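You operate a simulated robot arm through the tools that you are given. There is no shell and no other tool.

The job below is to be done with a simulated robot arm. You get a single attempt, and the scene is never put back.

JOB
Measure the Tank jar's Strength with a clean probe and log it.
Fine: rinse the probe before and after, dock it, set the orange slider to the reading and leave the meter on Strength; the jar, the other sliders, the knobs and the white button stay.

The check looks at the end state, three seconds after you hand in, the way a careful person would. Anything else that was tipped, shoved, dropped, spilled or broken makes it a failure.

ROBOT AND FRAMES
A 7-joint arm with a two-finger parallel gripper, fixed in place. Base frame: the origin is at the foot of the arm, x ahead of it, y to its left, z up; the work surface is at about z = 0.78. Units: m, rad, N and s.
With the tool pointing down near the work surface it reaches from about 0.4 to 0.9 m from the base axis. Its first joint turns from -2.007 to 2.007 rad. Payload 3.91 kg.
The tool frame sits at the grasp point between the pads (the TCP): z along the fingers, y along the line on which they close. The tips reach 0.03 m beyond it. Largest opening 0.11 m; finger width 0.02, thickness 0.01; the body of the gripper, 0.048 by 0.112 m, starts 0.055 m behind the TCP.
Orientation is that of the tool frame in the base frame, as a unit quaternion [w, x, y, z]. With the fingers straight down and closing along the base's y, the tool's x points along the base's -x, its y along +y and its z along -z.

CONTROLS
- The arm moves only by the tool drive_tool. Its argument "steps" is a list of rows, each an object (a shift or turn left out is 0, a gripper value left out holds the last) with "translation": the shift along the tool's x, y, z in units of 500 mm (1.0 is 500 mm), a list of three; "rot": the turn, a rotation vector about the tool's x, y, z in units of 60 degrees (1.0 is 60 degrees), a list of three. In form: [{"translation": [dx, dy, dz], "rot": [ax, ay, az]}, ...]. A call has 1 to 20 rows; each row is the pose to reach, as a shift and turn from the pose commanded when the call began, along the tool's axes at that moment. "fingers" is the finger opening in m, from 0 to 0.11, set as the call begins (left out, the last holds). A call with a number of a shift or a turn outside -1 to 1 is refused whole. Rows are played at 5 a second. More than 0.05 m and 0.15 rad between two rows, or a gripper value outside its range, and nothing of the call is played. A pose out of reach is approached as far as the arm can. The call stops where the force on the tool passes 40 N (or 10 N more than at its start, if that is more) or the arm is blocked; 0.2 s more then pass. The fingers move at their own pace (about 0.153 m/s each) and stop on an object; they squeeze with about 43 N. The grip force told is the motor's: it shows also when the fingers shut on nothing. Time passes only in rows, and 0.2 s behind the last, so rows that repeat a pose let the fingers close. The reply holds the time, the measured pose of the TCP, the force on the tool along the base axes, the opening and the grip force, in the units named above and with some noise, with the torque about the TCP (base axes, N m) and any sound that the robot's microphone picked up.
- Cameras (640 x 400 px; columns grow to the right, rows downward): "scene" is fixed at [0.3984, -0.651, 1.5879]; the picture's right is [0.93, -0.36, 0.00], its down [-0.17, -0.45, -0.88] and it looks along [0.32, 0.82, -0.48] (base axes); focal length 373 px, centre (320, 200). "wrist" rides on the gripper at [0.072, 0.017, -0.103] in the tool frame; the picture's right is [-0.23, 0.97, 0.00], its down [-0.76, -0.18, -0.62] and it looks along [-0.61, -0.14, 0.78] (tool axes); focal length 222 px, centre (320, 200). There is no depth. A picture from a camera that has moved, and an enlarged one, comes with that camera's place and axes in the base frame and with its lens.
- snapshot(camera): a new picture of that camera. No time passes.
- slide_trunk(by): slides the trunk up (or, below 0, down) by that many m; the arm rides with it, the base frame stays. It gives what a move gives, with no picture.
- enlarge(camera, box): a new picture of the part [left, top, right, bottom] of that camera's present view, enlarged. No time passes.
- sign_off(): hands the job in; it is judged then, once.

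Places have to be worked out from the pictures, the camera data and where the tool is seen. Open the gripper and draw the arm clear of the work before you hand the job in, unless the task says otherwise.

The tools are called after ">>>" by a JSON object that holds its "method" and its "body". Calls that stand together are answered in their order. drive_tool: Moves the arm, as the interface text tells. Its arguments: {"type":"object","properties":{"steps":{"type":"array"},"fingers":{"type":"number"}},"required":["steps"]} The other tools are called the same way: slide_trunk (by) slides the trunk up or down; snapshot (camera) takes a picture; enlarge (camera, box) takes an enlarged picture of a part of a camera's view; sign_off () hands the job in.

At the start:

```text
clock: 0.0
tool_pos: [0.56, 0.3631, 1.1347]
ee_rot: [0.001, 0.0, 1.0, 0.0]
contact_force: [0.3, 0.8, 0.4]
torque: [-0.01, 0.0, 0.02]
gripper_width: 0.1101
gripper_force: 0.2
trunk travel left (down, up): [-0.8, 0.19]
```

scene: 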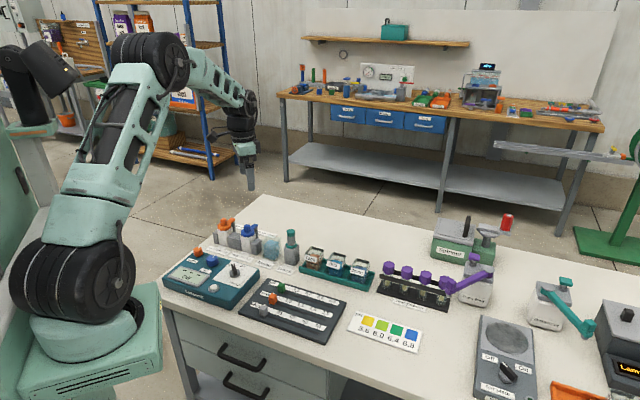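
wrist: 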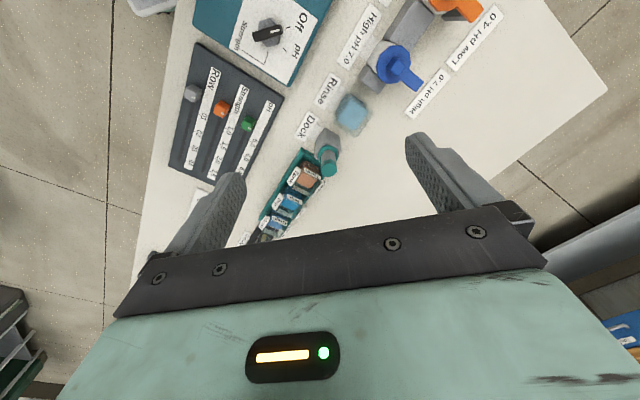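

I'll look closer at the instruments on the table before moving anything.

>>> {"method": "enlarge", "body": {"camera": "scene", "box": [150, 200, 310, 300]}}

>>> {"method": "enlarge", "body": {"camera": "scene", "box": [230, 220, 390, 350]}}

>>> {"method": "enlarge", "body": {"camera": "scene", "box": [340, 200, 500, 320]}}

>>> {"method": "enlarge", "body": {"camera": "wrist", "box": [150, 0, 350, 125]}}

>>> {"method": "enlarge", "body": {"camera": "wrist", "box": [230, 80, 390, 250]}}

>>> {"method": "enlarge", "body": {"camera": "scene", "box": [450, 220, 640, 400]}}

```text
4.00 times, centred on (230, 250) of scene
camera zoom: at [0.3984, -0.651, 1.5879], right [0.93, -0.36, 0.0], down [-0.17, -0.45, -0.88], along [0.32, 0.82, -0.48], focal length 1492 px, centre (680, 0)
```

zoom: 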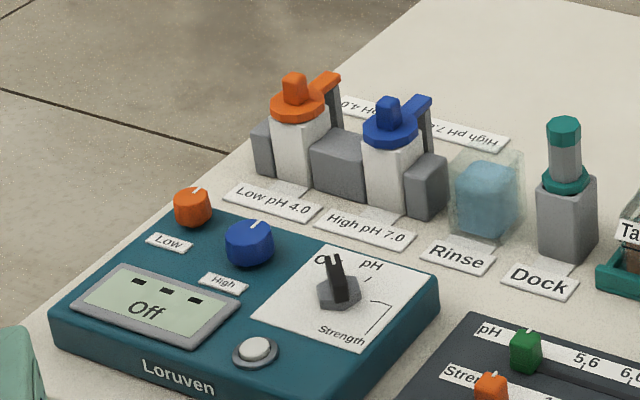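

```text
3.08 times, centred on (310, 285) of scene
camera zoom: at [0.3984, -0.651, 1.5879], right [0.93, -0.36, 0.0], down [-0.17, -0.45, -0.88], along [0.32, 0.82, -0.48], focal length 1148 px, centre (351, -62)
```

zoom: 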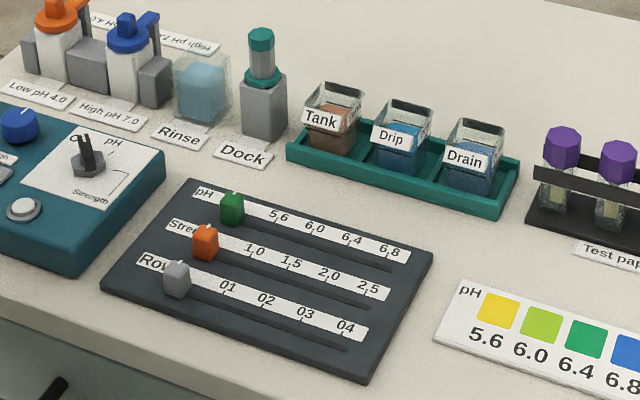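

```text
3.33 times, centred on (420, 260) of scene
camera zoom: at [0.3984, -0.651, 1.5879], right [0.93, -0.36, 0.0], down [-0.17, -0.45, -0.88], along [0.32, 0.82, -0.48], focal length 1243 px, centre (-13, 0)
```

zoom: 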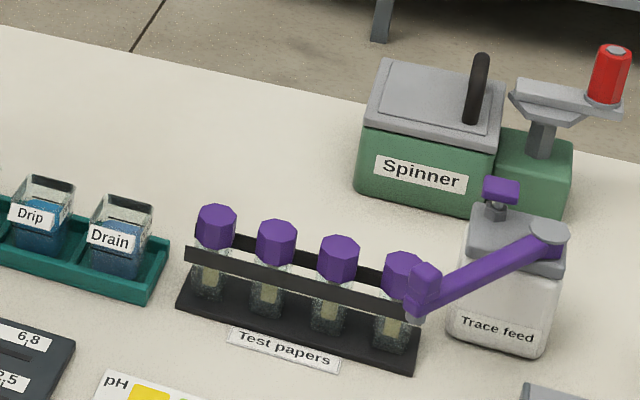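

```text
3.20 times, centred on (250, 62) of wrist
camera zoom: at [0.4863, 0.3799, 1.2382], right [0.23, 0.97, 0.0], down [0.76, -0.18, 0.62], along [0.61, -0.14, -0.78], focal length 711 px, centre (544, 640)
```

zoom: 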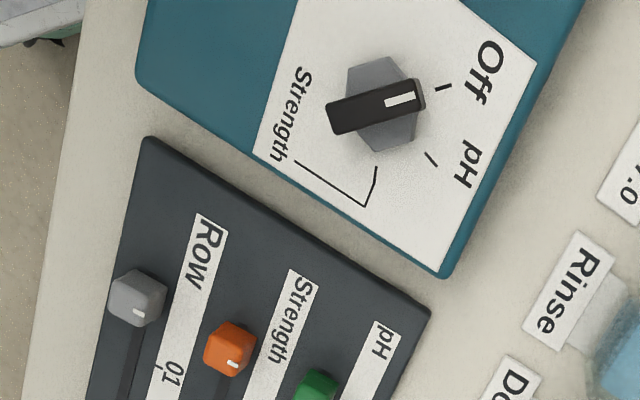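

```text
2.35 times, centred on (310, 165) of wrist
camera zoom: at [0.4863, 0.3799, 1.2382], right [0.23, 0.97, 0.0], down [0.76, -0.18, 0.62], along [0.61, -0.14, -0.78], focal length 523 px, centre (344, 282)
```

zoom: 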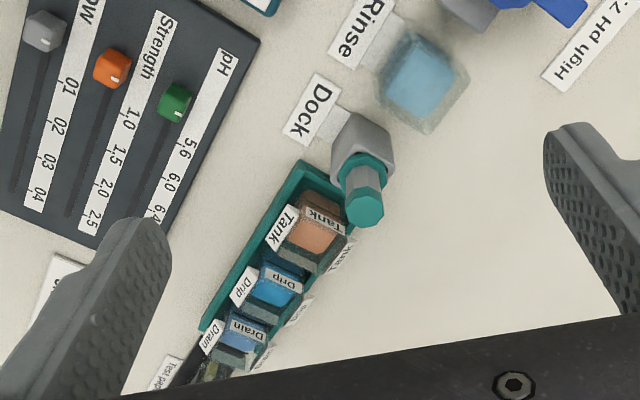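

```text
2.22 times, centred on (545, 310) of scene
camera zoom: at [0.3984, -0.651, 1.5879], right [0.93, -0.36, 0.0], down [-0.17, -0.45, -0.88], along [0.32, 0.82, -0.48], focal length 829 px, centre (-180, -44)
```

zoom: 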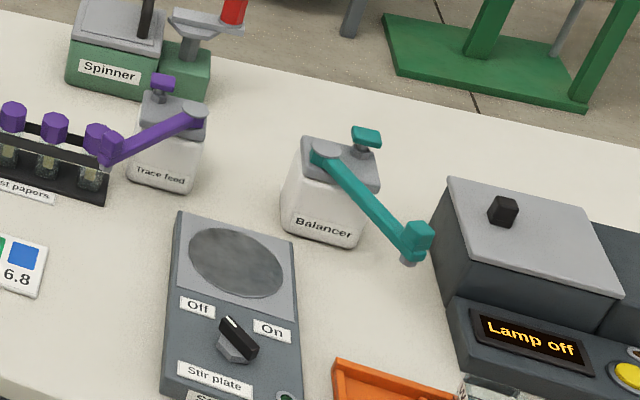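

The selector points to Off, the probe stands in the dock near (0.68, 0.35), and the selector is near (0.48, 0.30). I'll move and turn the wrist to look straight at the meter and work out where the Strength mark is.

>>> {"method": "drive_tool", "body": {"steps": [{"translation": [0.016, -0.045, 0], "rot": [0, 0, -0.1]}, {"translation": [0.032, -0.09, 0], "rot": [0, 0, -0.2]}, {"translation": [0.048, -0.134, 0], "rot": [0, 0, -0.3]}, {"translation": [0.064, -0.178, 0], "rot": [0, 0, -0.4]}, {"translation": [0.08, -0.223, 0], "rot": [0, 0, -0.5]}, {"translation": [0.096, -0.268, 0], "rot": [0, 0, -0.6]}, {"translation": [0.112, -0.312, 0], "rot": [0, 0, -0.7]}, {"translation": [0.128, -0.357, 0], "rot": [0, 0, -0.8]}, {"translation": [0.144, -0.4, 0], "rot": [0, 0, -0.9]}, {"translation": [0.16, -0.446, 0], "rot": [0, 0, -1.0]}]}}

```text
clock: 2.2
tool_pos: [0.4792, 0.1401, 1.1338]
ee_rot: [0.0, -0.501, 0.866, 0.0]
contact_force: [0.3, -0.4, -0.8]
torque: [0.01, 0.03, 0.02]
gripper_width: 0.1103
gripper_force: 0.0
trunk travel left (down, up): [-0.8, 0.19]
```

The arm followed as commanded; I'll finish the 90° turn so the camera looks along +y.

>>> {"method": "drive_tool", "body": {"steps": [{"rot": [0, 0, -0.1]}, {"rot": [0, 0, -0.2]}, {"rot": [0, 0, -0.3]}, {"rot": [0, 0, -0.4]}, {"rot": [0, 0, -0.5]}]}}

>>> {"method": "snapshot", "body": {"camera": "wrist"}}

```text
clock: 3.4
tool_pos: [0.4805, 0.1404, 1.1338]
ee_rot: [0.0, 0.707, -0.707, 0.001]
contact_force: [-0.5, 0.1, -0.1]
torque: [-0.01, 0.0, -0.03]
gripper_width: 0.1099
gripper_force: 0.0
trunk travel left (down, up): [-0.8, 0.19]
```

```text
taken
camera wrist: at [0.4619, 0.0674, 1.2382], right [-0.97, 0.23, 0.0], down [0.18, 0.76, 0.62], along [0.14, 0.61, -0.78], focal length 222 px, centre (320, 200)
```

wrist: 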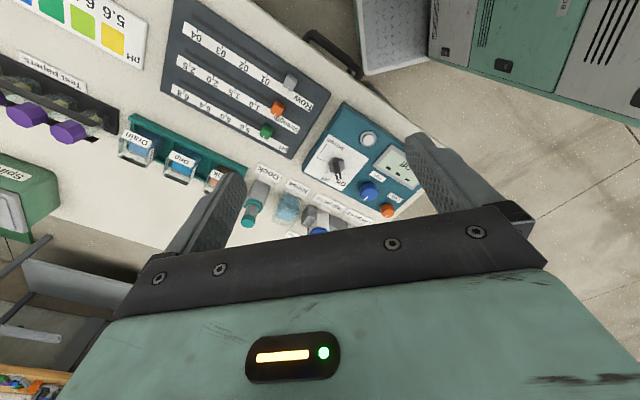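

The meter, sliders and jars are all visible. I'll enlarge each one.

>>> {"method": "enlarge", "body": {"camera": "wrist", "box": [290, 95, 430, 225]}}

>>> {"method": "enlarge", "body": {"camera": "wrist", "box": [150, 0, 340, 165]}}

>>> {"method": "enlarge", "body": {"camera": "wrist", "box": [100, 100, 340, 240]}}

```text
3.08 times, centred on (360, 160) of wrist
camera zoom: at [0.4619, 0.0674, 1.2382], right [-0.97, 0.23, 0.0], down [0.18, 0.76, 0.62], along [0.14, 0.61, -0.78], focal length 684 px, centre (197, 323)
```

zoom: 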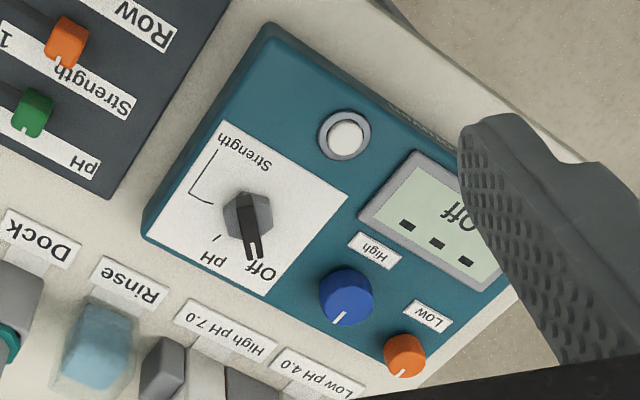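

```text
2.42 times, centred on (245, 82) of wrist
camera zoom: at [0.4619, 0.0674, 1.2382], right [-0.97, 0.23, 0.0], down [0.18, 0.76, 0.62], along [0.14, 0.61, -0.78], focal length 538 px, centre (502, 485)
```

zoom: 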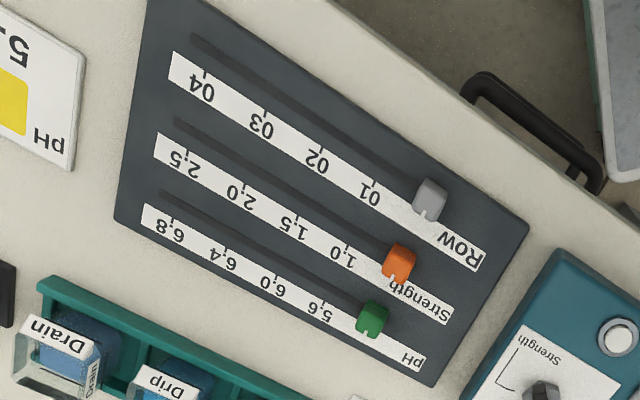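

```text
2.67 times, centred on (220, 170) of wrist
camera zoom: at [0.4619, 0.0674, 1.2382], right [-0.97, 0.23, 0.0], down [0.18, 0.76, 0.62], along [0.14, 0.61, -0.78], focal length 592 px, centre (587, 280)
```

zoom: 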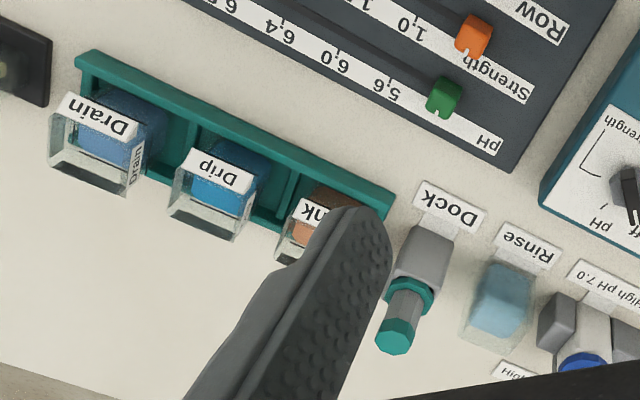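

I place the selector's bar near (0.481, 0.306), pointing along +y (Off). The Strength mark is about 128° clockwise from there. I'll hover above it with a narrower opening for a close look.

>>> {"method": "drive_tool", "body": {"steps": [{"translation": [-0.042, 0, 0.046]}, {"translation": [-0.083, 0, 0.092]}, {"translation": [-0.125, 0, 0.138]}, {"translation": [-0.166, 0, 0.184]}, {"translation": [-0.208, 0, 0.23]}, {"translation": [-0.25, 0, 0.276]}, {"translation": [-0.291, 0, 0.322]}, {"translation": [-0.332, 0, 0.368]}], "fingers": 0.05}}

>>> {"method": "snapshot", "body": {"camera": "wrist"}}

>>> {"method": "enlarge", "body": {"camera": "scene", "box": [150, 200, 310, 300]}}

```text
clock: 5.2
tool_pos: [0.4803, 0.3048, 0.9497]
ee_rot: [0.0, -0.707, 0.707, 0.0]
contact_force: [-0.7, -1.0, -0.7]
torque: [0.01, 0.01, -0.02]
gripper_width: 0.0501
gripper_force: 0.1
trunk travel left (down, up): [-0.8, 0.19]
```

```text
taken
camera wrist: at [0.4628, 0.2332, 1.0537], right [-0.97, 0.23, 0.0], down [0.18, 0.76, 0.62], along [0.14, 0.61, -0.78], focal length 222 px, centre (320, 200)
```

wrist: 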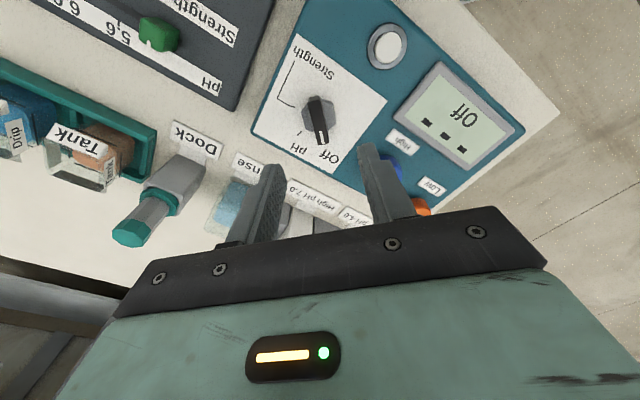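

```text
4.00 times, centred on (230, 250) of scene
camera zoom: at [0.3984, -0.651, 1.5879], right [0.93, -0.36, 0.0], down [-0.17, -0.45, -0.88], along [0.32, 0.82, -0.48], focal length 1492 px, centre (680, 0)
```

zoom: 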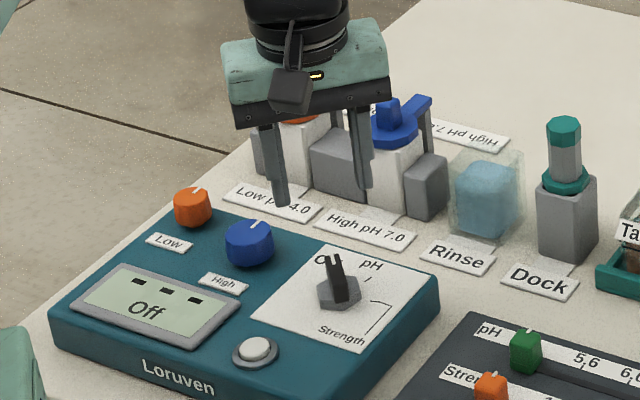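

>>> {"method": "enlarge", "body": {"camera": "wrist", "box": [250, 20, 410, 180]}}

```text
2.50 times, centred on (330, 100) of wrist
camera zoom: at [0.4628, 0.2332, 1.0537], right [-0.97, 0.23, 0.0], down [0.18, 0.76, 0.62], along [0.14, 0.61, -0.78], focal length 555 px, centre (295, 450)
```

zoom: 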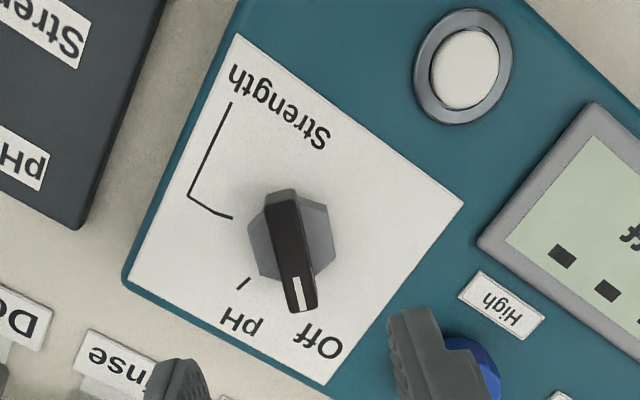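

From this view the marks are 60° apart: Off about 87°, pH about 28°, Strength about -32°, with the knob centre at (0.4805, 0.305) and the bar top near z 0.84. I'll lower the open fingers around the bar.

>>> {"method": "drive_tool", "body": {"steps": [{"translation": [0, 0, 0.04], "rot": [0, 0, 0.025]}, {"translation": [0, 0, 0.08], "rot": [0, 0, 0.05]}, {"translation": [0, 0, 0.12], "rot": [0, 0, 0.05]}, {"translation": [0, 0, 0.15], "rot": [0, 0, 0.05]}, {"translation": [0, 0, 0.16], "rot": [0, 0, 0.05]}, {"translation": [0, 0, 0.168], "rot": [0, 0, 0.05]}], "fingers": 0.035}}

>>> {"method": "snapshot", "body": {"camera": "wrist"}}

>>> {"method": "enlarge", "body": {"camera": "scene", "box": [190, 230, 270, 290]}}

```text
clock: 6.6
tool_pos: [0.4791, 0.3044, 0.8667]
ee_rot: [0.0, -0.689, 0.725, 0.0]
contact_force: [1.4, -0.2, 0.6]
torque: [0.02, -0.05, 0.02]
gripper_width: 0.0351
gripper_force: 0.0
trunk travel left (down, up): [-0.8, 0.19]
```

```text
taken
camera wrist: at [0.4579, 0.2343, 0.9693], right [-0.96, 0.28, 0.0], down [0.22, 0.75, 0.62], along [0.17, 0.6, -0.78], focal length 222 px, centre (320, 200)
```

wrist: 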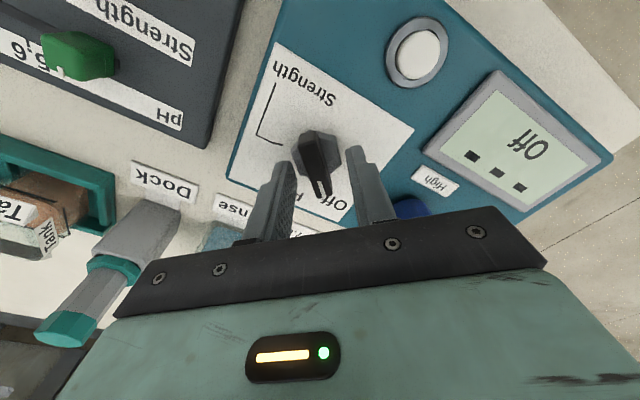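

```text
6.67 times, centred on (230, 260) of scene
camera zoom: at [0.3984, -0.651, 1.5879], right [0.93, -0.36, 0.0], down [-0.17, -0.45, -0.88], along [0.32, 0.82, -0.48], focal length 2487 px, centre (920, -200)
```

zoom: 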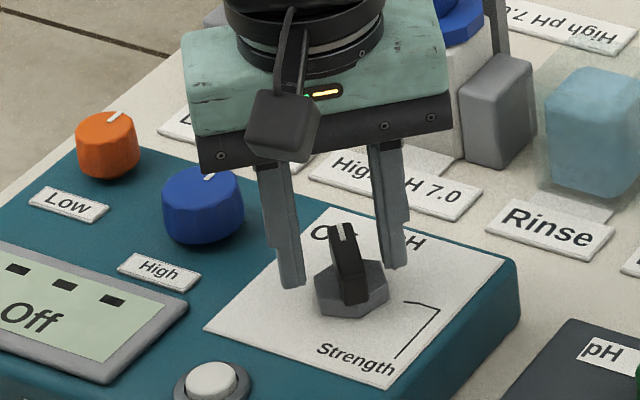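

The bar sits between the fingers but only just at tip level. I'll go down about 6 mm more and look again.

>>> {"method": "drive_tool", "body": {"steps": [{"translation": [0, -0.002, 0.006]}, {"translation": [0, -0.002, 0.012]}]}}

>>> {"method": "enlarge", "body": {"camera": "wrist", "box": [240, 100, 400, 220]}}

>>> {"method": "enlarge", "body": {"camera": "scene", "box": [210, 240, 260, 280]}}

```text
clock: 7.2
tool_pos: [0.4803, 0.3059, 0.8611]
ee_rot: [0.0, -0.688, 0.725, -0.001]
contact_force: [-0.8, 0.6, 0.5]
torque: [-0.02, -0.03, 0.0]
gripper_width: 0.035
gripper_force: 0.0
trunk travel left (down, up): [-0.8, 0.19]
```

```text
3.33 times, centred on (320, 160) of wrist
camera zoom: at [0.4589, 0.2343, 0.9642], right [-0.96, 0.28, 0.0], down [0.22, 0.75, 0.62], along [0.17, 0.6, -0.78], focal length 740 px, centre (320, 333)
```

zoom: 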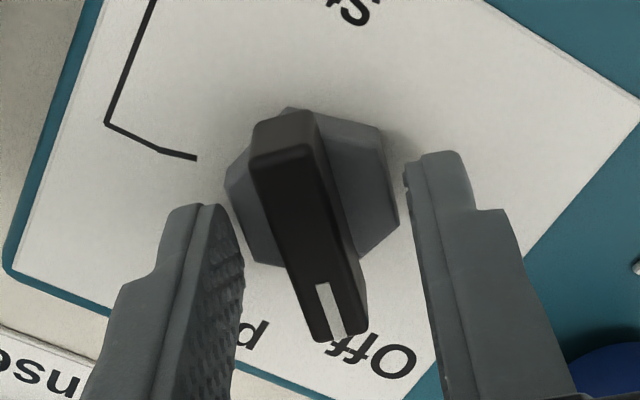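

```text
10.00 times, centred on (235, 260) of scene
camera zoom: at [0.3984, -0.651, 1.5879], right [0.93, -0.36, 0.0], down [-0.17, -0.45, -0.88], along [0.32, 0.82, -0.48], focal length 3730 px, centre (1170, -400)
```

zoom: 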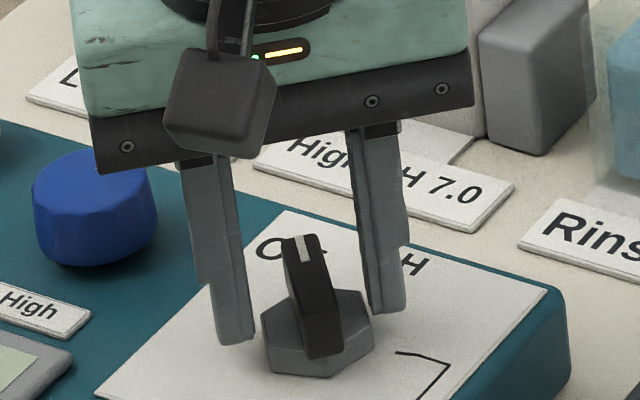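

The bar is between the pads and the tips are clear of the hexagonal base. I'll close on it.

>>> {"method": "drive_tool", "body": {"steps": [{"translation": [0, 0, 0]}, {"translation": [0, 0, 0]}, {"translation": [0, 0, 0]}], "fingers": 0.0}}

>>> {"method": "enlarge", "body": {"camera": "wrist", "box": [240, 100, 400, 220]}}

```text
clock: 8.0
tool_pos: [0.4804, 0.3057, 0.8622]
ee_rot: [0.0, -0.688, 0.725, 0.0]
contact_force: [7.9, -0.1, 0.1]
torque: [-0.01, -0.43, 0.03]
gripper_width: 0.0318
gripper_force: 45.1
trunk travel left (down, up): [-0.8, 0.19]
```

```text
3.33 times, centred on (320, 160) of wrist
camera zoom: at [0.4598, 0.2341, 0.9642], right [-0.96, 0.28, 0.0], down [0.22, 0.75, 0.62], along [0.17, 0.6, -0.78], focal length 740 px, centre (320, 333)
```

zoom: 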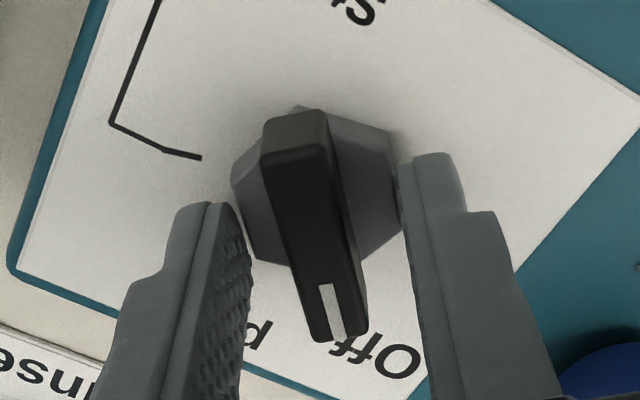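

The fingers stopped at 0.032 m, so they caught the hexagonal base rather than the bar. I'll open, rise about 8 mm and close on the bar itself.

>>> {"method": "drive_tool", "body": {"steps": [{"translation": [0, 0, 0]}, {"translation": [0, 0, -0.006]}, {"translation": [0, 0, -0.014]}, {"translation": [0, 0, -0.014]}], "fingers": 0.04}}

>>> {"method": "drive_tool", "body": {"steps": [{"translation": [0, 0, 0]}, {"translation": [0, 0, 0]}, {"translation": [0, 0, 0]}], "fingers": 0.0}}

>>> {"method": "enlarge", "body": {"camera": "wrist", "box": [240, 100, 400, 220]}}

>>> {"method": "enlarge", "body": {"camera": "scene", "box": [170, 230, 260, 300]}}

```text
clock: 9.0
tool_pos: [0.479, 0.3047, 0.8669]
ee_rot: [0.0, -0.688, 0.726, 0.0]
contact_force: [0.2, -0.2, -0.2]
torque: [0.02, 0.01, -0.01]
gripper_width: 0.0398
gripper_force: 0.1
trunk travel left (down, up): [-0.8, 0.19]
```

```text
clock: 9.8
tool_pos: [0.481, 0.3047, 0.8672]
ee_rot: [0.0, -0.688, 0.726, 0.001]
contact_force: [8.3, -0.3, -1.2]
torque: [0.0, -0.2, 0.04]
gripper_width: 0.0119
gripper_force: 44.9
trunk travel left (down, up): [-0.8, 0.19]
```

```text
3.33 times, centred on (320, 160) of wrist
camera zoom: at [0.4598, 0.234, 0.9712], right [-0.96, 0.28, 0.0], down [0.22, 0.75, 0.62], along [0.17, 0.6, -0.78], focal length 740 px, centre (320, 333)
```

zoom: 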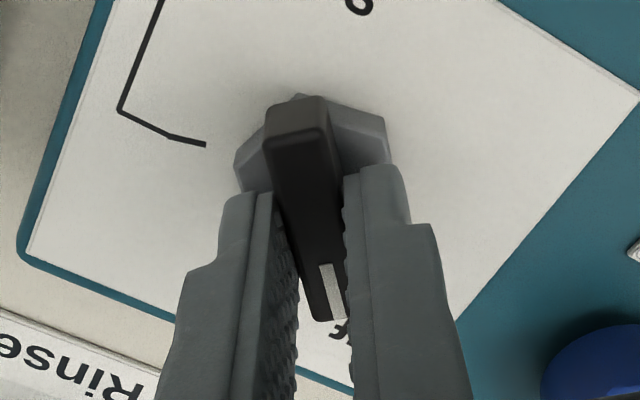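

```text
5.71 times, centred on (215, 265) of scene
camera zoom: at [0.3984, -0.651, 1.5879], right [0.93, -0.36, 0.0], down [-0.17, -0.45, -0.88], along [0.32, 0.82, -0.48], focal length 2131 px, centre (920, -171)
```

zoom: 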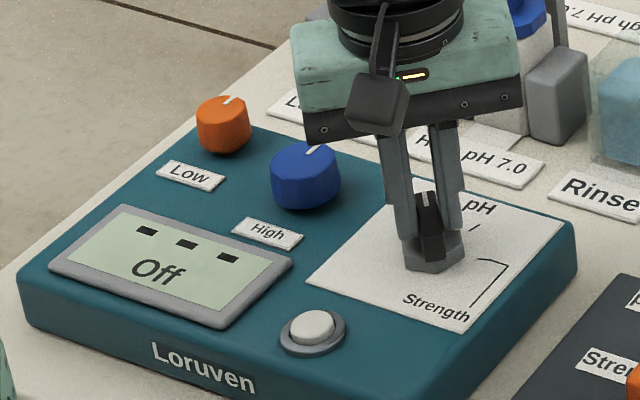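

The bar is gripped (0.012 m) with a small side force, so I'll shift 2 mm in +x to centre on the knob and turn 60° clockwise as seen from above.

>>> {"method": "drive_tool", "body": {"steps": [{"translation": [0, -0.004, 0], "rot": [0, 0, 0]}, {"translation": [0, -0.004, 0], "rot": [0, 0, 0.1]}, {"translation": [0, -0.004, 0], "rot": [0, 0, 0.2]}, {"translation": [0, -0.004, 0], "rot": [0, 0, 0.3]}, {"translation": [0, -0.004, 0], "rot": [0, 0, 0.4]}, {"translation": [0, -0.004, 0], "rot": [0, 0, 0.5]}, {"translation": [0, -0.004, 0], "rot": [0, 0, 0.6]}, {"translation": [0, -0.004, 0], "rot": [0, 0, 0.7]}, {"translation": [0, -0.004, 0], "rot": [0, 0, 0.8]}, {"translation": [0, -0.004, 0], "rot": [0, 0, 0.9]}, {"translation": [0, -0.004, 0], "rot": [0, 0, 1.0]}]}}

>>> {"method": "enlarge", "body": {"camera": "scene", "box": [170, 230, 260, 300]}}

```text
clock: 12.2
tool_pos: [0.4813, 0.3051, 0.8671]
ee_rot: [-0.001, -0.233, 0.972, -0.001]
contact_force: [-6.3, -14.3, 5.6]
torque: [-0.2, -0.08, 0.05]
gripper_width: 0.0118
gripper_force: 45.2
trunk travel left (down, up): [-0.8, 0.19]
```

```text
5.71 times, centred on (215, 265) of scene
camera zoom: at [0.3984, -0.651, 1.5879], right [0.93, -0.36, 0.0], down [-0.17, -0.45, -0.88], along [0.32, 0.82, -0.48], focal length 2131 px, centre (920, -171)
```

zoom: 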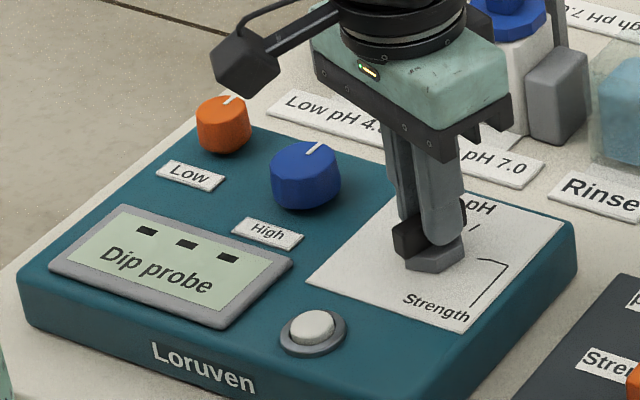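

The display changed to "Dip probe" at the pH position. I'll turn another 60° to Strength, shifting slightly to take off the side load.

>>> {"method": "drive_tool", "body": {"steps": [{"translation": [0.004, -0.004, 0], "rot": [0, 0, 0.05]}, {"translation": [0.004, -0.004, 0], "rot": [0, 0, 0.1]}, {"translation": [0.004, -0.004, 0], "rot": [0, 0, 0.2]}, {"translation": [0.004, -0.004, 0], "rot": [0, 0, 0.3]}, {"translation": [0.004, -0.004, 0], "rot": [0, 0, 0.4]}, {"translation": [0.004, -0.004, 0], "rot": [0, 0, 0.5]}, {"translation": [0.004, -0.004, 0], "rot": [0, 0, 0.6]}, {"translation": [0.004, -0.004, 0], "rot": [0, 0, 0.7]}, {"translation": [0.004, -0.004, 0], "rot": [0, 0, 0.8]}, {"translation": [0.004, -0.004, 0], "rot": [0, 0, 0.9]}, {"translation": [0.004, -0.004, 0], "rot": [0, 0, 1.0]}]}}

>>> {"method": "enlarge", "body": {"camera": "scene", "box": [170, 230, 260, 300]}}

>>> {"method": "enlarge", "body": {"camera": "wrist", "box": [200, 60, 440, 220]}}

```text
clock: 14.6
tool_pos: [0.4807, 0.304, 0.8669]
ee_rot: [0.0, 0.284, 0.959, 0.0]
contact_force: [8.7, 5.2, 3.8]
torque: [-0.1, 0.09, 1.06]
gripper_width: 0.0122
gripper_force: 44.4
trunk travel left (down, up): [-0.8, 0.19]
```

```text
5.71 times, centred on (215, 265) of scene
camera zoom: at [0.3984, -0.651, 1.5879], right [0.93, -0.36, 0.0], down [-0.17, -0.45, -0.88], along [0.32, 0.82, -0.48], focal length 2131 px, centre (920, -171)
```

zoom: 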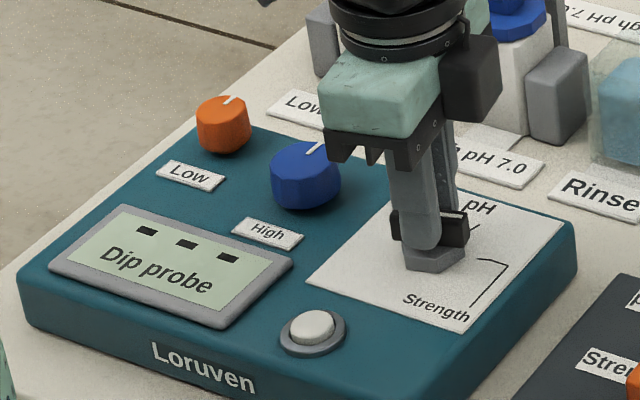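

```text
2.50 times, centred on (320, 140) of wrist
camera zoom: at [0.4296, 0.3573, 0.9713], right [0.72, 0.69, 0.0], down [0.54, -0.56, 0.62], along [0.43, -0.45, -0.78], focal length 555 px, centre (320, 350)
```

zoom: 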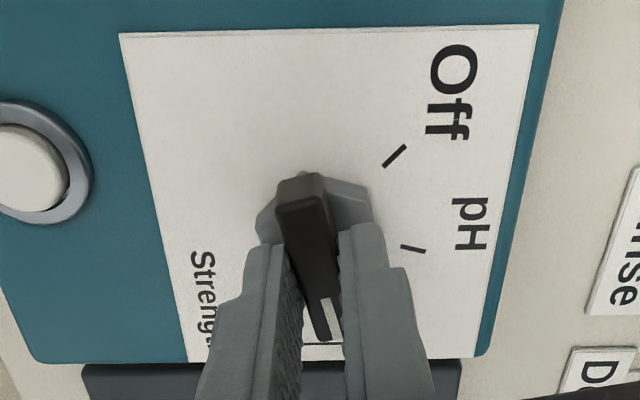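

The selector is now at about -33°, and 1.06 N m of torque suggests it has reached its stop. I'll release it and lift off to check.

>>> {"method": "drive_tool", "body": {"steps": [{"translation": [0, 0, 0]}, {"translation": [0, 0, 0]}, {"translation": [0, 0, -0.03]}, {"translation": [0, 0, -0.08]}, {"translation": [0, 0, -0.15]}, {"translation": [0, 0, -0.22]}, {"translation": [0, 0, -0.3]}], "fingers": 0.04}}

>>> {"method": "enlarge", "body": {"camera": "scene", "box": [170, 230, 260, 300]}}

>>> {"method": "snapshot", "body": {"camera": "wrist"}}

```text
clock: 16.2
tool_pos: [0.4806, 0.3019, 1.0198]
ee_rot: [0.0, 0.284, 0.959, -0.002]
contact_force: [-0.1, 0.1, -0.1]
torque: [-0.01, 0.01, -0.02]
gripper_width: 0.0402
gripper_force: 0.0
trunk travel left (down, up): [-0.8, 0.19]
```

```text
5.71 times, centred on (215, 265) of scene
camera zoom: at [0.3984, -0.651, 1.5879], right [0.93, -0.36, 0.0], down [-0.17, -0.45, -0.88], along [0.32, 0.82, -0.48], focal length 2131 px, centre (920, -171)
```

zoom: 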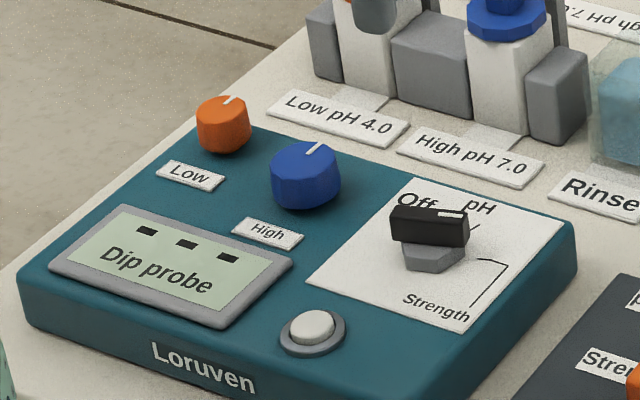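

```text
taken
camera wrist: at [0.4289, 0.3561, 1.1213], right [0.72, 0.69, 0.0], down [0.54, -0.56, 0.62], along [0.43, -0.45, -0.78], focal length 222 px, centre (320, 200)
```

wrist: 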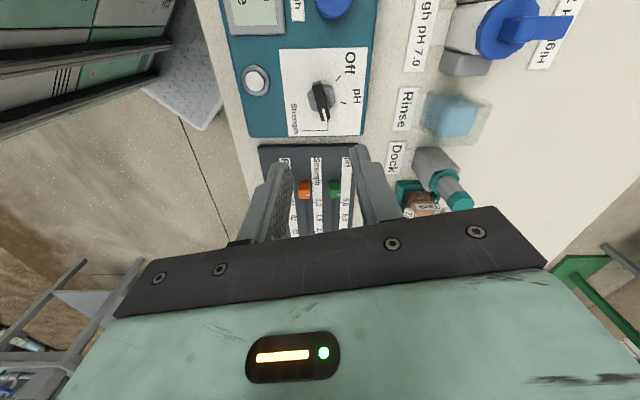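

>>> {"method": "enlarge", "body": {"camera": "wrist", "box": [260, 30, 400, 150]}}

>>> {"method": "enlarge", "body": {"camera": "wrist", "box": [380, 70, 560, 230]}}

```text
3.33 times, centred on (330, 90) of wrist
camera zoom: at [0.4289, 0.3561, 1.1213], right [0.72, 0.69, 0.0], down [0.54, -0.56, 0.62], along [0.43, -0.45, -0.78], focal length 740 px, centre (287, 567)
```

zoom: 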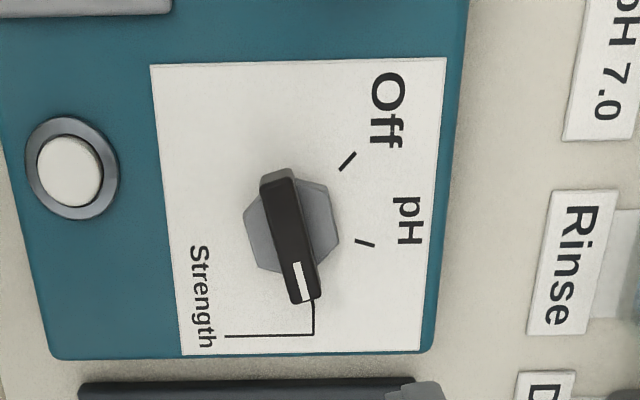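

```text
2.50 times, centred on (470, 150) of wrist
camera zoom: at [0.4289, 0.3561, 1.1213], right [0.72, 0.69, 0.0], down [0.54, -0.56, 0.62], along [0.43, -0.45, -0.78], focal length 555 px, centre (-55, 325)
```

zoom: 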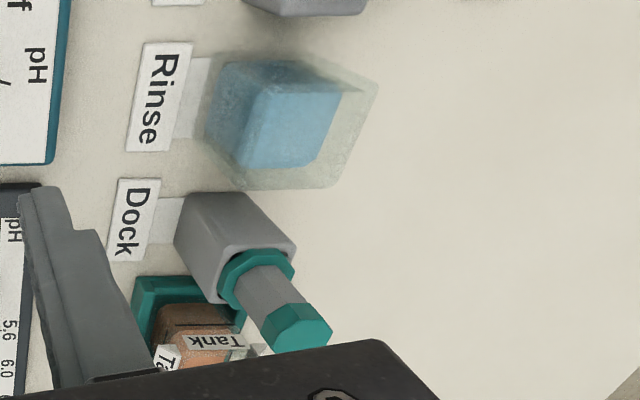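

The pointer lines up with the Strength mark. The row of stations runs at about -39°: rinse (0.62, 0.40), dock (0.688, 0.35), tank (0.745, 0.297). I'll move above the probe with the fingers closing across that row.

>>> {"method": "drive_tool", "body": {"steps": [{"translation": [-0.049, 0.051, 0], "rot": [0, 0, 0.02]}, {"translation": [-0.098, 0.102, 0], "rot": [0, 0, 0.04]}, {"translation": [-0.148, 0.153, 0], "rot": [0, 0, 0.06]}, {"translation": [-0.197, 0.204, 0], "rot": [0, 0, 0.08]}, {"translation": [-0.246, 0.255, 0], "rot": [0, 0, 0.1]}, {"translation": [-0.295, 0.306, 0], "rot": [0, 0, 0.1]}], "fingers": 0.06}}

>>> {"method": "snapshot", "body": {"camera": "wrist"}}

>>> {"method": "enlarge", "body": {"camera": "scene", "box": [250, 180, 390, 290]}}

```text
clock: 17.6
tool_pos: [0.6891, 0.3513, 1.0179]
ee_rot: [-0.001, 0.334, 0.943, 0.0]
contact_force: [0.1, 0.7, -0.5]
torque: [0.01, -0.02, 0.0]
gripper_width: 0.0599
gripper_force: 0.0
trunk travel left (down, up): [-0.8, 0.19]
```

```text
taken
camera wrist: at [0.6426, 0.4096, 1.1213], right [0.79, 0.61, 0.0], down [0.48, -0.62, 0.62], along [0.38, -0.49, -0.78], focal length 222 px, centre (320, 200)
```

wrist: 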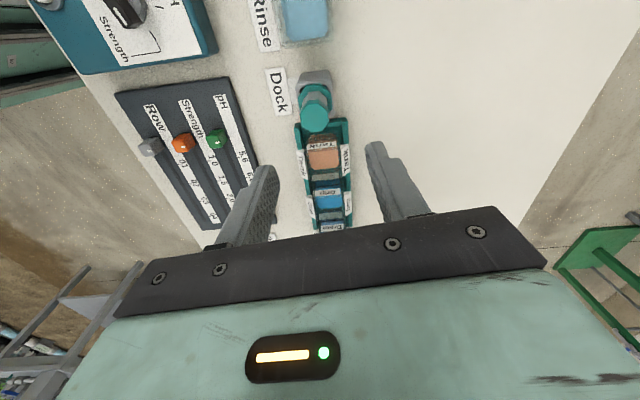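

```text
3.64 times, centred on (320, 235) of scene
camera zoom: at [0.3984, -0.651, 1.5879], right [0.93, -0.36, 0.0], down [-0.17, -0.45, -0.88], along [0.32, 0.82, -0.48], focal length 1356 px, centre (320, 73)
```

zoom: 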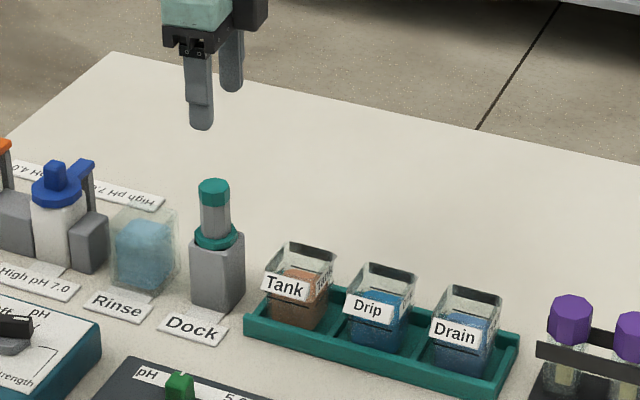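

The row lines up well with the view. I'll enlarge to triangulate the probe, the rinse cup and the tank jar.

>>> {"method": "enlarge", "body": {"camera": "wrist", "box": [250, 0, 400, 100]}}

>>> {"method": "enlarge", "body": {"camera": "wrist", "box": [270, 60, 380, 240]}}

```text
4.00 times, centred on (325, 50) of wrist
camera zoom: at [0.6426, 0.4096, 1.1213], right [0.79, 0.61, 0.0], down [0.48, -0.62, 0.62], along [0.38, -0.49, -0.78], focal length 888 px, centre (300, 800)
```

zoom: 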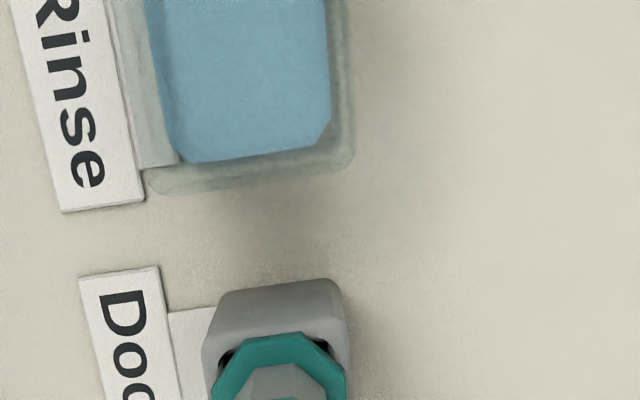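

```text
2.22 times, centred on (325, 150) of wrist
camera zoom: at [0.6426, 0.4096, 1.1213], right [0.79, 0.61, 0.0], down [0.48, -0.62, 0.62], along [0.38, -0.49, -0.78], focal length 494 px, centre (309, 311)
```

zoom: 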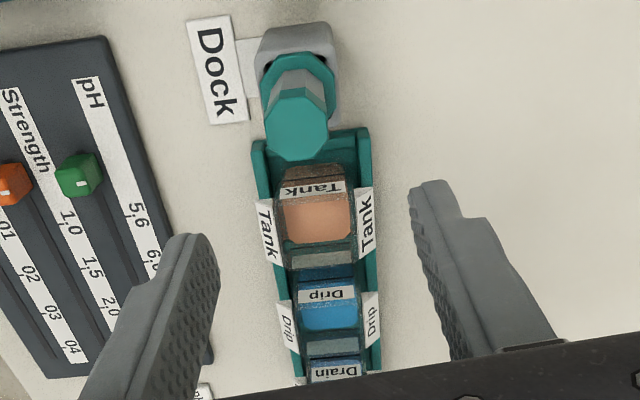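

I triangulate the probe axis at about (0.681, 0.3505), its cap at z 0.882–0.904 and its collar near 0.85. I'll come down to just above the cap first and check the centring.

>>> {"method": "drive_tool", "body": {"steps": [{"translation": [0.004, -0.004, 0.05]}, {"translation": [0.0114, -0.0113, 0.1]}, {"translation": [0.0114, -0.0113, 0.15]}]}}

>>> {"method": "enlarge", "body": {"camera": "wrist", "box": [200, 60, 440, 220]}}

>>> {"method": "enlarge", "body": {"camera": "scene", "box": [260, 190, 330, 270]}}

```text
clock: 18.4
tool_pos: [0.6826, 0.3506, 0.9432]
ee_rot: [0.0, 0.334, 0.943, 0.0]
contact_force: [0.2, 0.4, 0.5]
torque: [-0.01, 0.01, -0.01]
gripper_width: 0.0603
gripper_force: 0.1
trunk travel left (down, up): [-0.8, 0.19]
```

```text
2.50 times, centred on (320, 140) of wrist
camera zoom: at [0.6361, 0.4097, 1.0473], right [0.79, 0.61, 0.0], down [0.48, -0.62, 0.62], along [0.38, -0.49, -0.78], focal length 555 px, centre (320, 350)
```

zoom: 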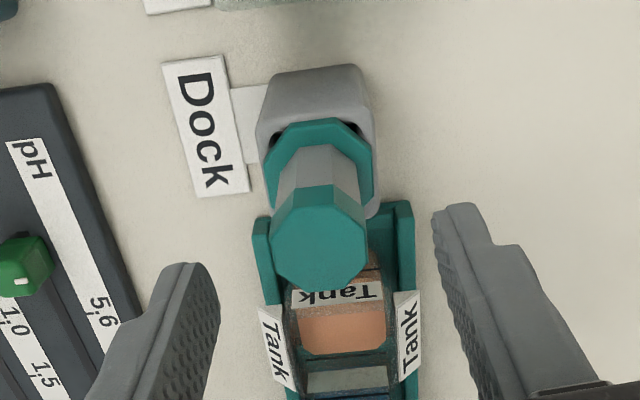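

```text
5.00 times, centred on (295, 230) of scene
camera zoom: at [0.3984, -0.651, 1.5879], right [0.93, -0.36, 0.0], down [-0.17, -0.45, -0.88], along [0.32, 0.82, -0.48], focal length 1865 px, centre (445, 50)
```

zoom: 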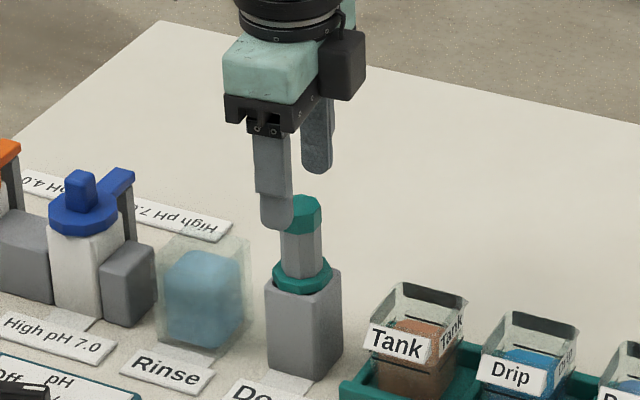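

The cap is centred between the fingers. I'll descend to z 0.888 and close gently on it.

>>> {"method": "drive_tool", "body": {"steps": [{"translation": [0, 0, 0.04]}, {"translation": [0, 0, 0.08]}, {"translation": [0, 0, 0.11]}, {"translation": [0, 0, 0.11]}]}}

>>> {"method": "enlarge", "body": {"camera": "scene", "box": [260, 190, 330, 270]}}

>>> {"method": "enlarge", "body": {"camera": "wrist", "box": [200, 60, 440, 220]}}

```text
clock: 19.4
tool_pos: [0.682, 0.3497, 0.8879]
ee_rot: [0.0, 0.334, 0.943, 0.0]
contact_force: [-0.8, 0.1, -0.3]
torque: [-0.03, 0.02, 0.04]
gripper_width: 0.0601
gripper_force: 0.1
trunk travel left (down, up): [-0.8, 0.19]
```

```text
5.00 times, centred on (295, 230) of scene
camera zoom: at [0.3984, -0.651, 1.5879], right [0.93, -0.36, 0.0], down [-0.17, -0.45, -0.88], along [0.32, 0.82, -0.48], focal length 1865 px, centre (445, 50)
```

zoom: 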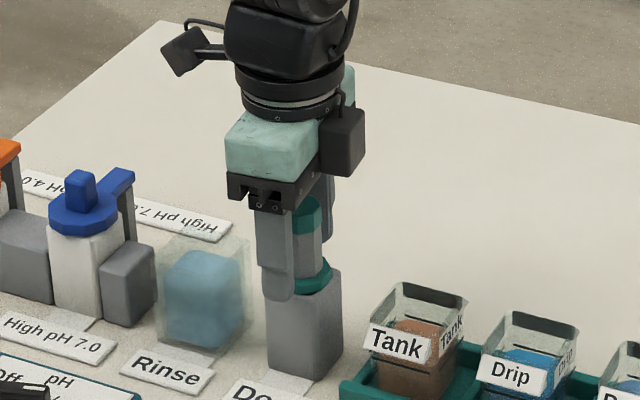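

```text
2.50 times, centred on (320, 140) of wrist
camera zoom: at [0.6343, 0.4091, 0.9917], right [0.79, 0.61, 0.0], down [0.48, -0.62, 0.62], along [0.38, -0.49, -0.78], focal length 555 px, centre (320, 350)
```

zoom: 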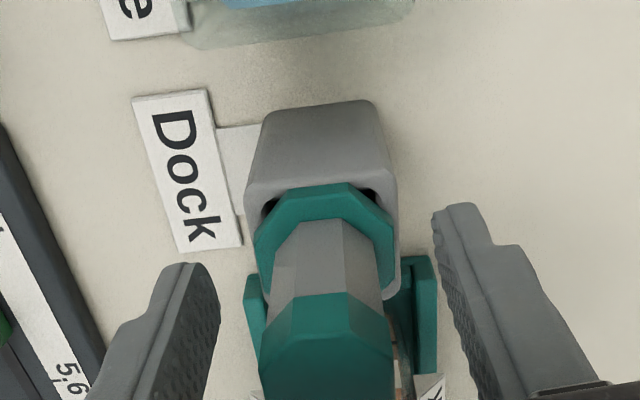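

The collar top looks close to the fingertip level, so I'll raise 4 mm to keep the tips clear of it, then close.

>>> {"method": "drive_tool", "body": {"steps": [{"translation": [0, 0, -0.01]}, {"translation": [0, 0, -0.01]}]}}

>>> {"method": "drive_tool", "body": {"steps": [{"translation": [0, 0, 0]}, {"translation": [0, 0, 0]}, {"translation": [0, 0, 0]}], "fingers": 0.0}}

>>> {"method": "enlarge", "body": {"camera": "wrist", "box": [200, 60, 440, 220]}}

>>> {"method": "enlarge", "body": {"camera": "scene", "box": [260, 190, 330, 270]}}

```text
clock: 20.0
tool_pos: [0.68, 0.3491, 0.8946]
ee_rot: [0.0, 0.333, 0.943, 0.0]
contact_force: [0.4, 0.2, -0.3]
torque: [0.01, 0.0, -0.02]
gripper_width: 0.0599
gripper_force: 0.1
trunk travel left (down, up): [-0.8, 0.19]
```

```text
clock: 20.8
tool_pos: [0.6809, 0.3496, 0.8935]
ee_rot: [0.0, 0.334, 0.943, 0.001]
contact_force: [0.3, 0.0, 3.0]
torque: [-0.02, -0.05, -0.02]
gripper_width: 0.0255
gripper_force: 43.2
trunk travel left (down, up): [-0.8, 0.19]
```

```text
2.50 times, centred on (320, 140) of wrist
camera zoom: at [0.6341, 0.4089, 0.9971], right [0.79, 0.61, 0.0], down [0.48, -0.62, 0.62], along [0.38, -0.49, -0.78], focal length 555 px, centre (320, 350)
```

zoom: 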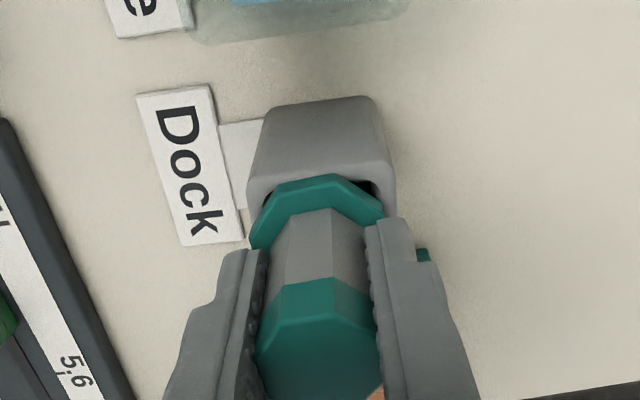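

```text
5.00 times, centred on (295, 230) of scene
camera zoom: at [0.3984, -0.651, 1.5879], right [0.93, -0.36, 0.0], down [-0.17, -0.45, -0.88], along [0.32, 0.82, -0.48], focal length 1865 px, centre (445, 50)
```

zoom: 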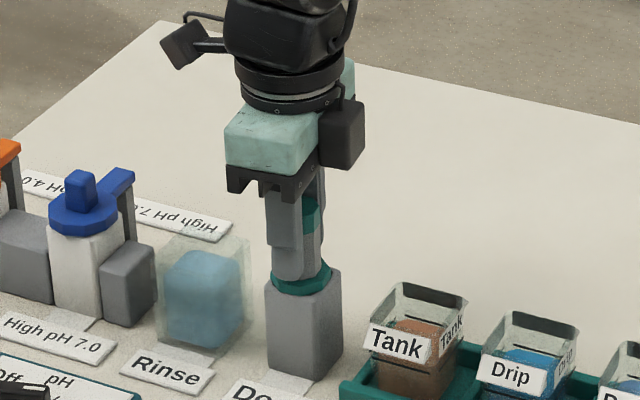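

The probe is held at 0.0255 m with little force. I'll lift it straight out 0.13 m and look at its length.

>>> {"method": "drive_tool", "body": {"steps": [{"translation": [0, 0, -0.02]}, {"translation": [0, 0, -0.06]}, {"translation": [0, 0, -0.1]}, {"translation": [0, 0, -0.14]}, {"translation": [0, 0, -0.18]}, {"translation": [0, 0, -0.22]}, {"translation": [0, 0, -0.26]}]}}

>>> {"method": "enlarge", "body": {"camera": "scene", "box": [230, 150, 370, 280]}}

>>> {"method": "snapshot", "body": {"camera": "wrist"}}

```text
clock: 22.4
tool_pos: [0.6791, 0.3502, 1.0229]
ee_rot: [-0.001, 0.333, 0.943, -0.001]
contact_force: [-0.5, 0.9, -1.5]
torque: [-0.02, -0.02, 0.05]
gripper_width: 0.0256
gripper_force: 43.2
trunk travel left (down, up): [-0.8, 0.19]
```

```text
3.08 times, centred on (300, 215) of scene
camera zoom: at [0.3984, -0.651, 1.5879], right [0.93, -0.36, 0.0], down [-0.17, -0.45, -0.88], along [0.32, 0.82, -0.48], focal length 1148 px, centre (382, 154)
```

zoom: 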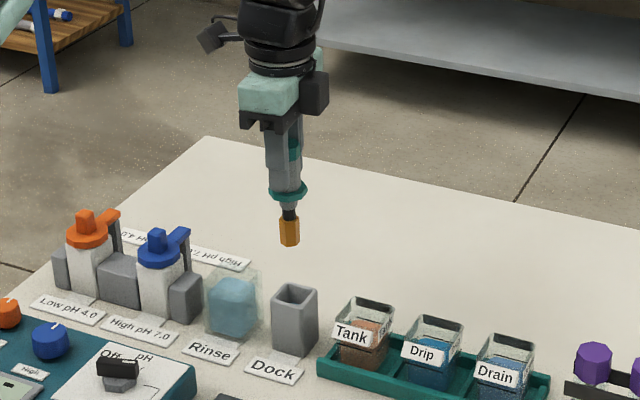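

```text
taken
camera wrist: at [0.6338, 0.4089, 1.1266], right [0.79, 0.61, 0.0], down [0.48, -0.62, 0.62], along [0.38, -0.49, -0.78], focal length 222 px, centre (320, 200)
```

wrist: 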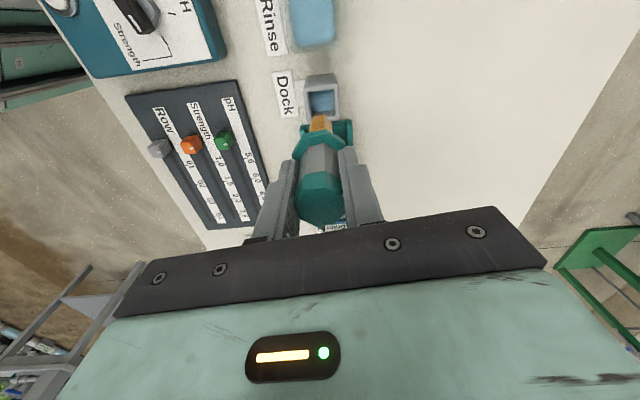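

The probe's gold tip ends about 0.112 m below the TCP, at z 0.908 now. I'll carry it over the rinse cup near (0.623, 0.402), tip still above the rim, and check alignment.

>>> {"method": "drive_tool", "body": {"steps": [{"translation": [0.04, 0.002, 0]}, {"translation": [0.08, 0.005, 0]}, {"translation": [0.12, 0.007, 0]}, {"translation": [0.154, 0.009, 0]}, {"translation": [0.154, 0.009, 0]}]}}

>>> {"method": "enlarge", "body": {"camera": "scene", "box": [220, 170, 320, 280]}}

>>> {"method": "snapshot", "body": {"camera": "wrist"}}

>>> {"method": "enlarge", "body": {"camera": "wrist", "box": [220, 40, 420, 200]}}

```text
clock: 23.6
tool_pos: [0.6243, 0.402, 1.0235]
ee_rot: [0.0, 0.334, 0.943, 0.0]
contact_force: [-0.2, -0.3, -1.3]
torque: [-0.01, 0.01, 0.0]
gripper_width: 0.0255
gripper_force: 42.7
trunk travel left (down, up): [-0.8, 0.19]
```

```text
3.64 times, centred on (270, 225) of scene
camera zoom: at [0.3984, -0.651, 1.5879], right [0.93, -0.36, 0.0], down [-0.17, -0.45, -0.88], along [0.32, 0.82, -0.48], focal length 1356 px, centre (502, 109)
```

zoom: 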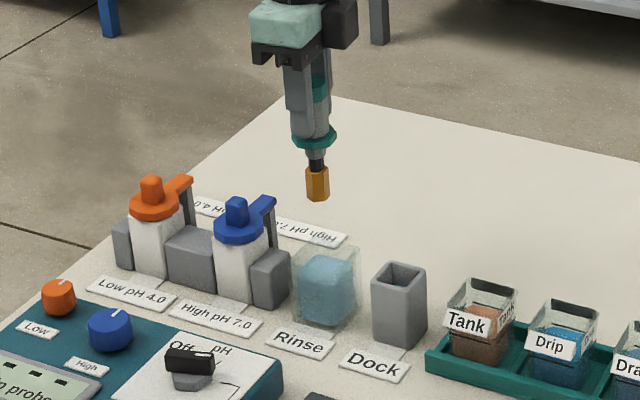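

```text
taken
camera wrist: at [0.5774, 0.4613, 1.1263], right [0.79, 0.61, 0.0], down [0.48, -0.62, 0.62], along [0.38, -0.49, -0.78], focal length 222 px, centre (320, 200)
```

wrist: 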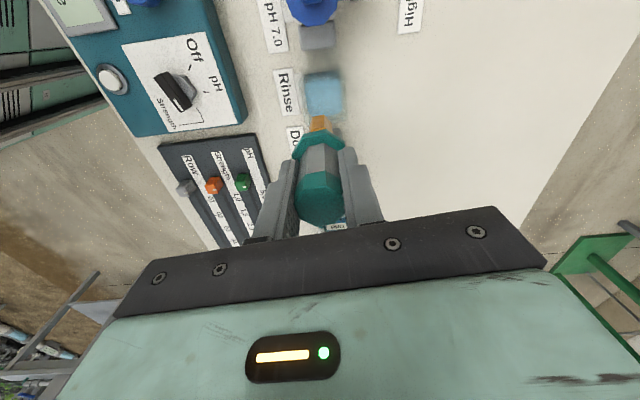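

```text
2.50 times, centred on (320, 120) of wrist
camera zoom: at [0.5774, 0.4613, 1.1263], right [0.79, 0.61, 0.0], down [0.48, -0.62, 0.62], along [0.38, -0.49, -0.78], focal length 555 px, centre (320, 400)
```

zoom: 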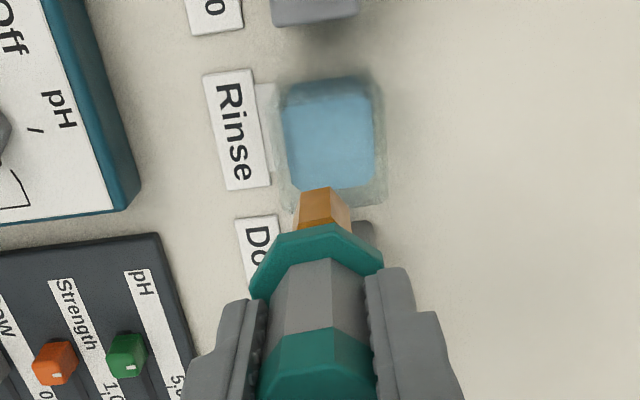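

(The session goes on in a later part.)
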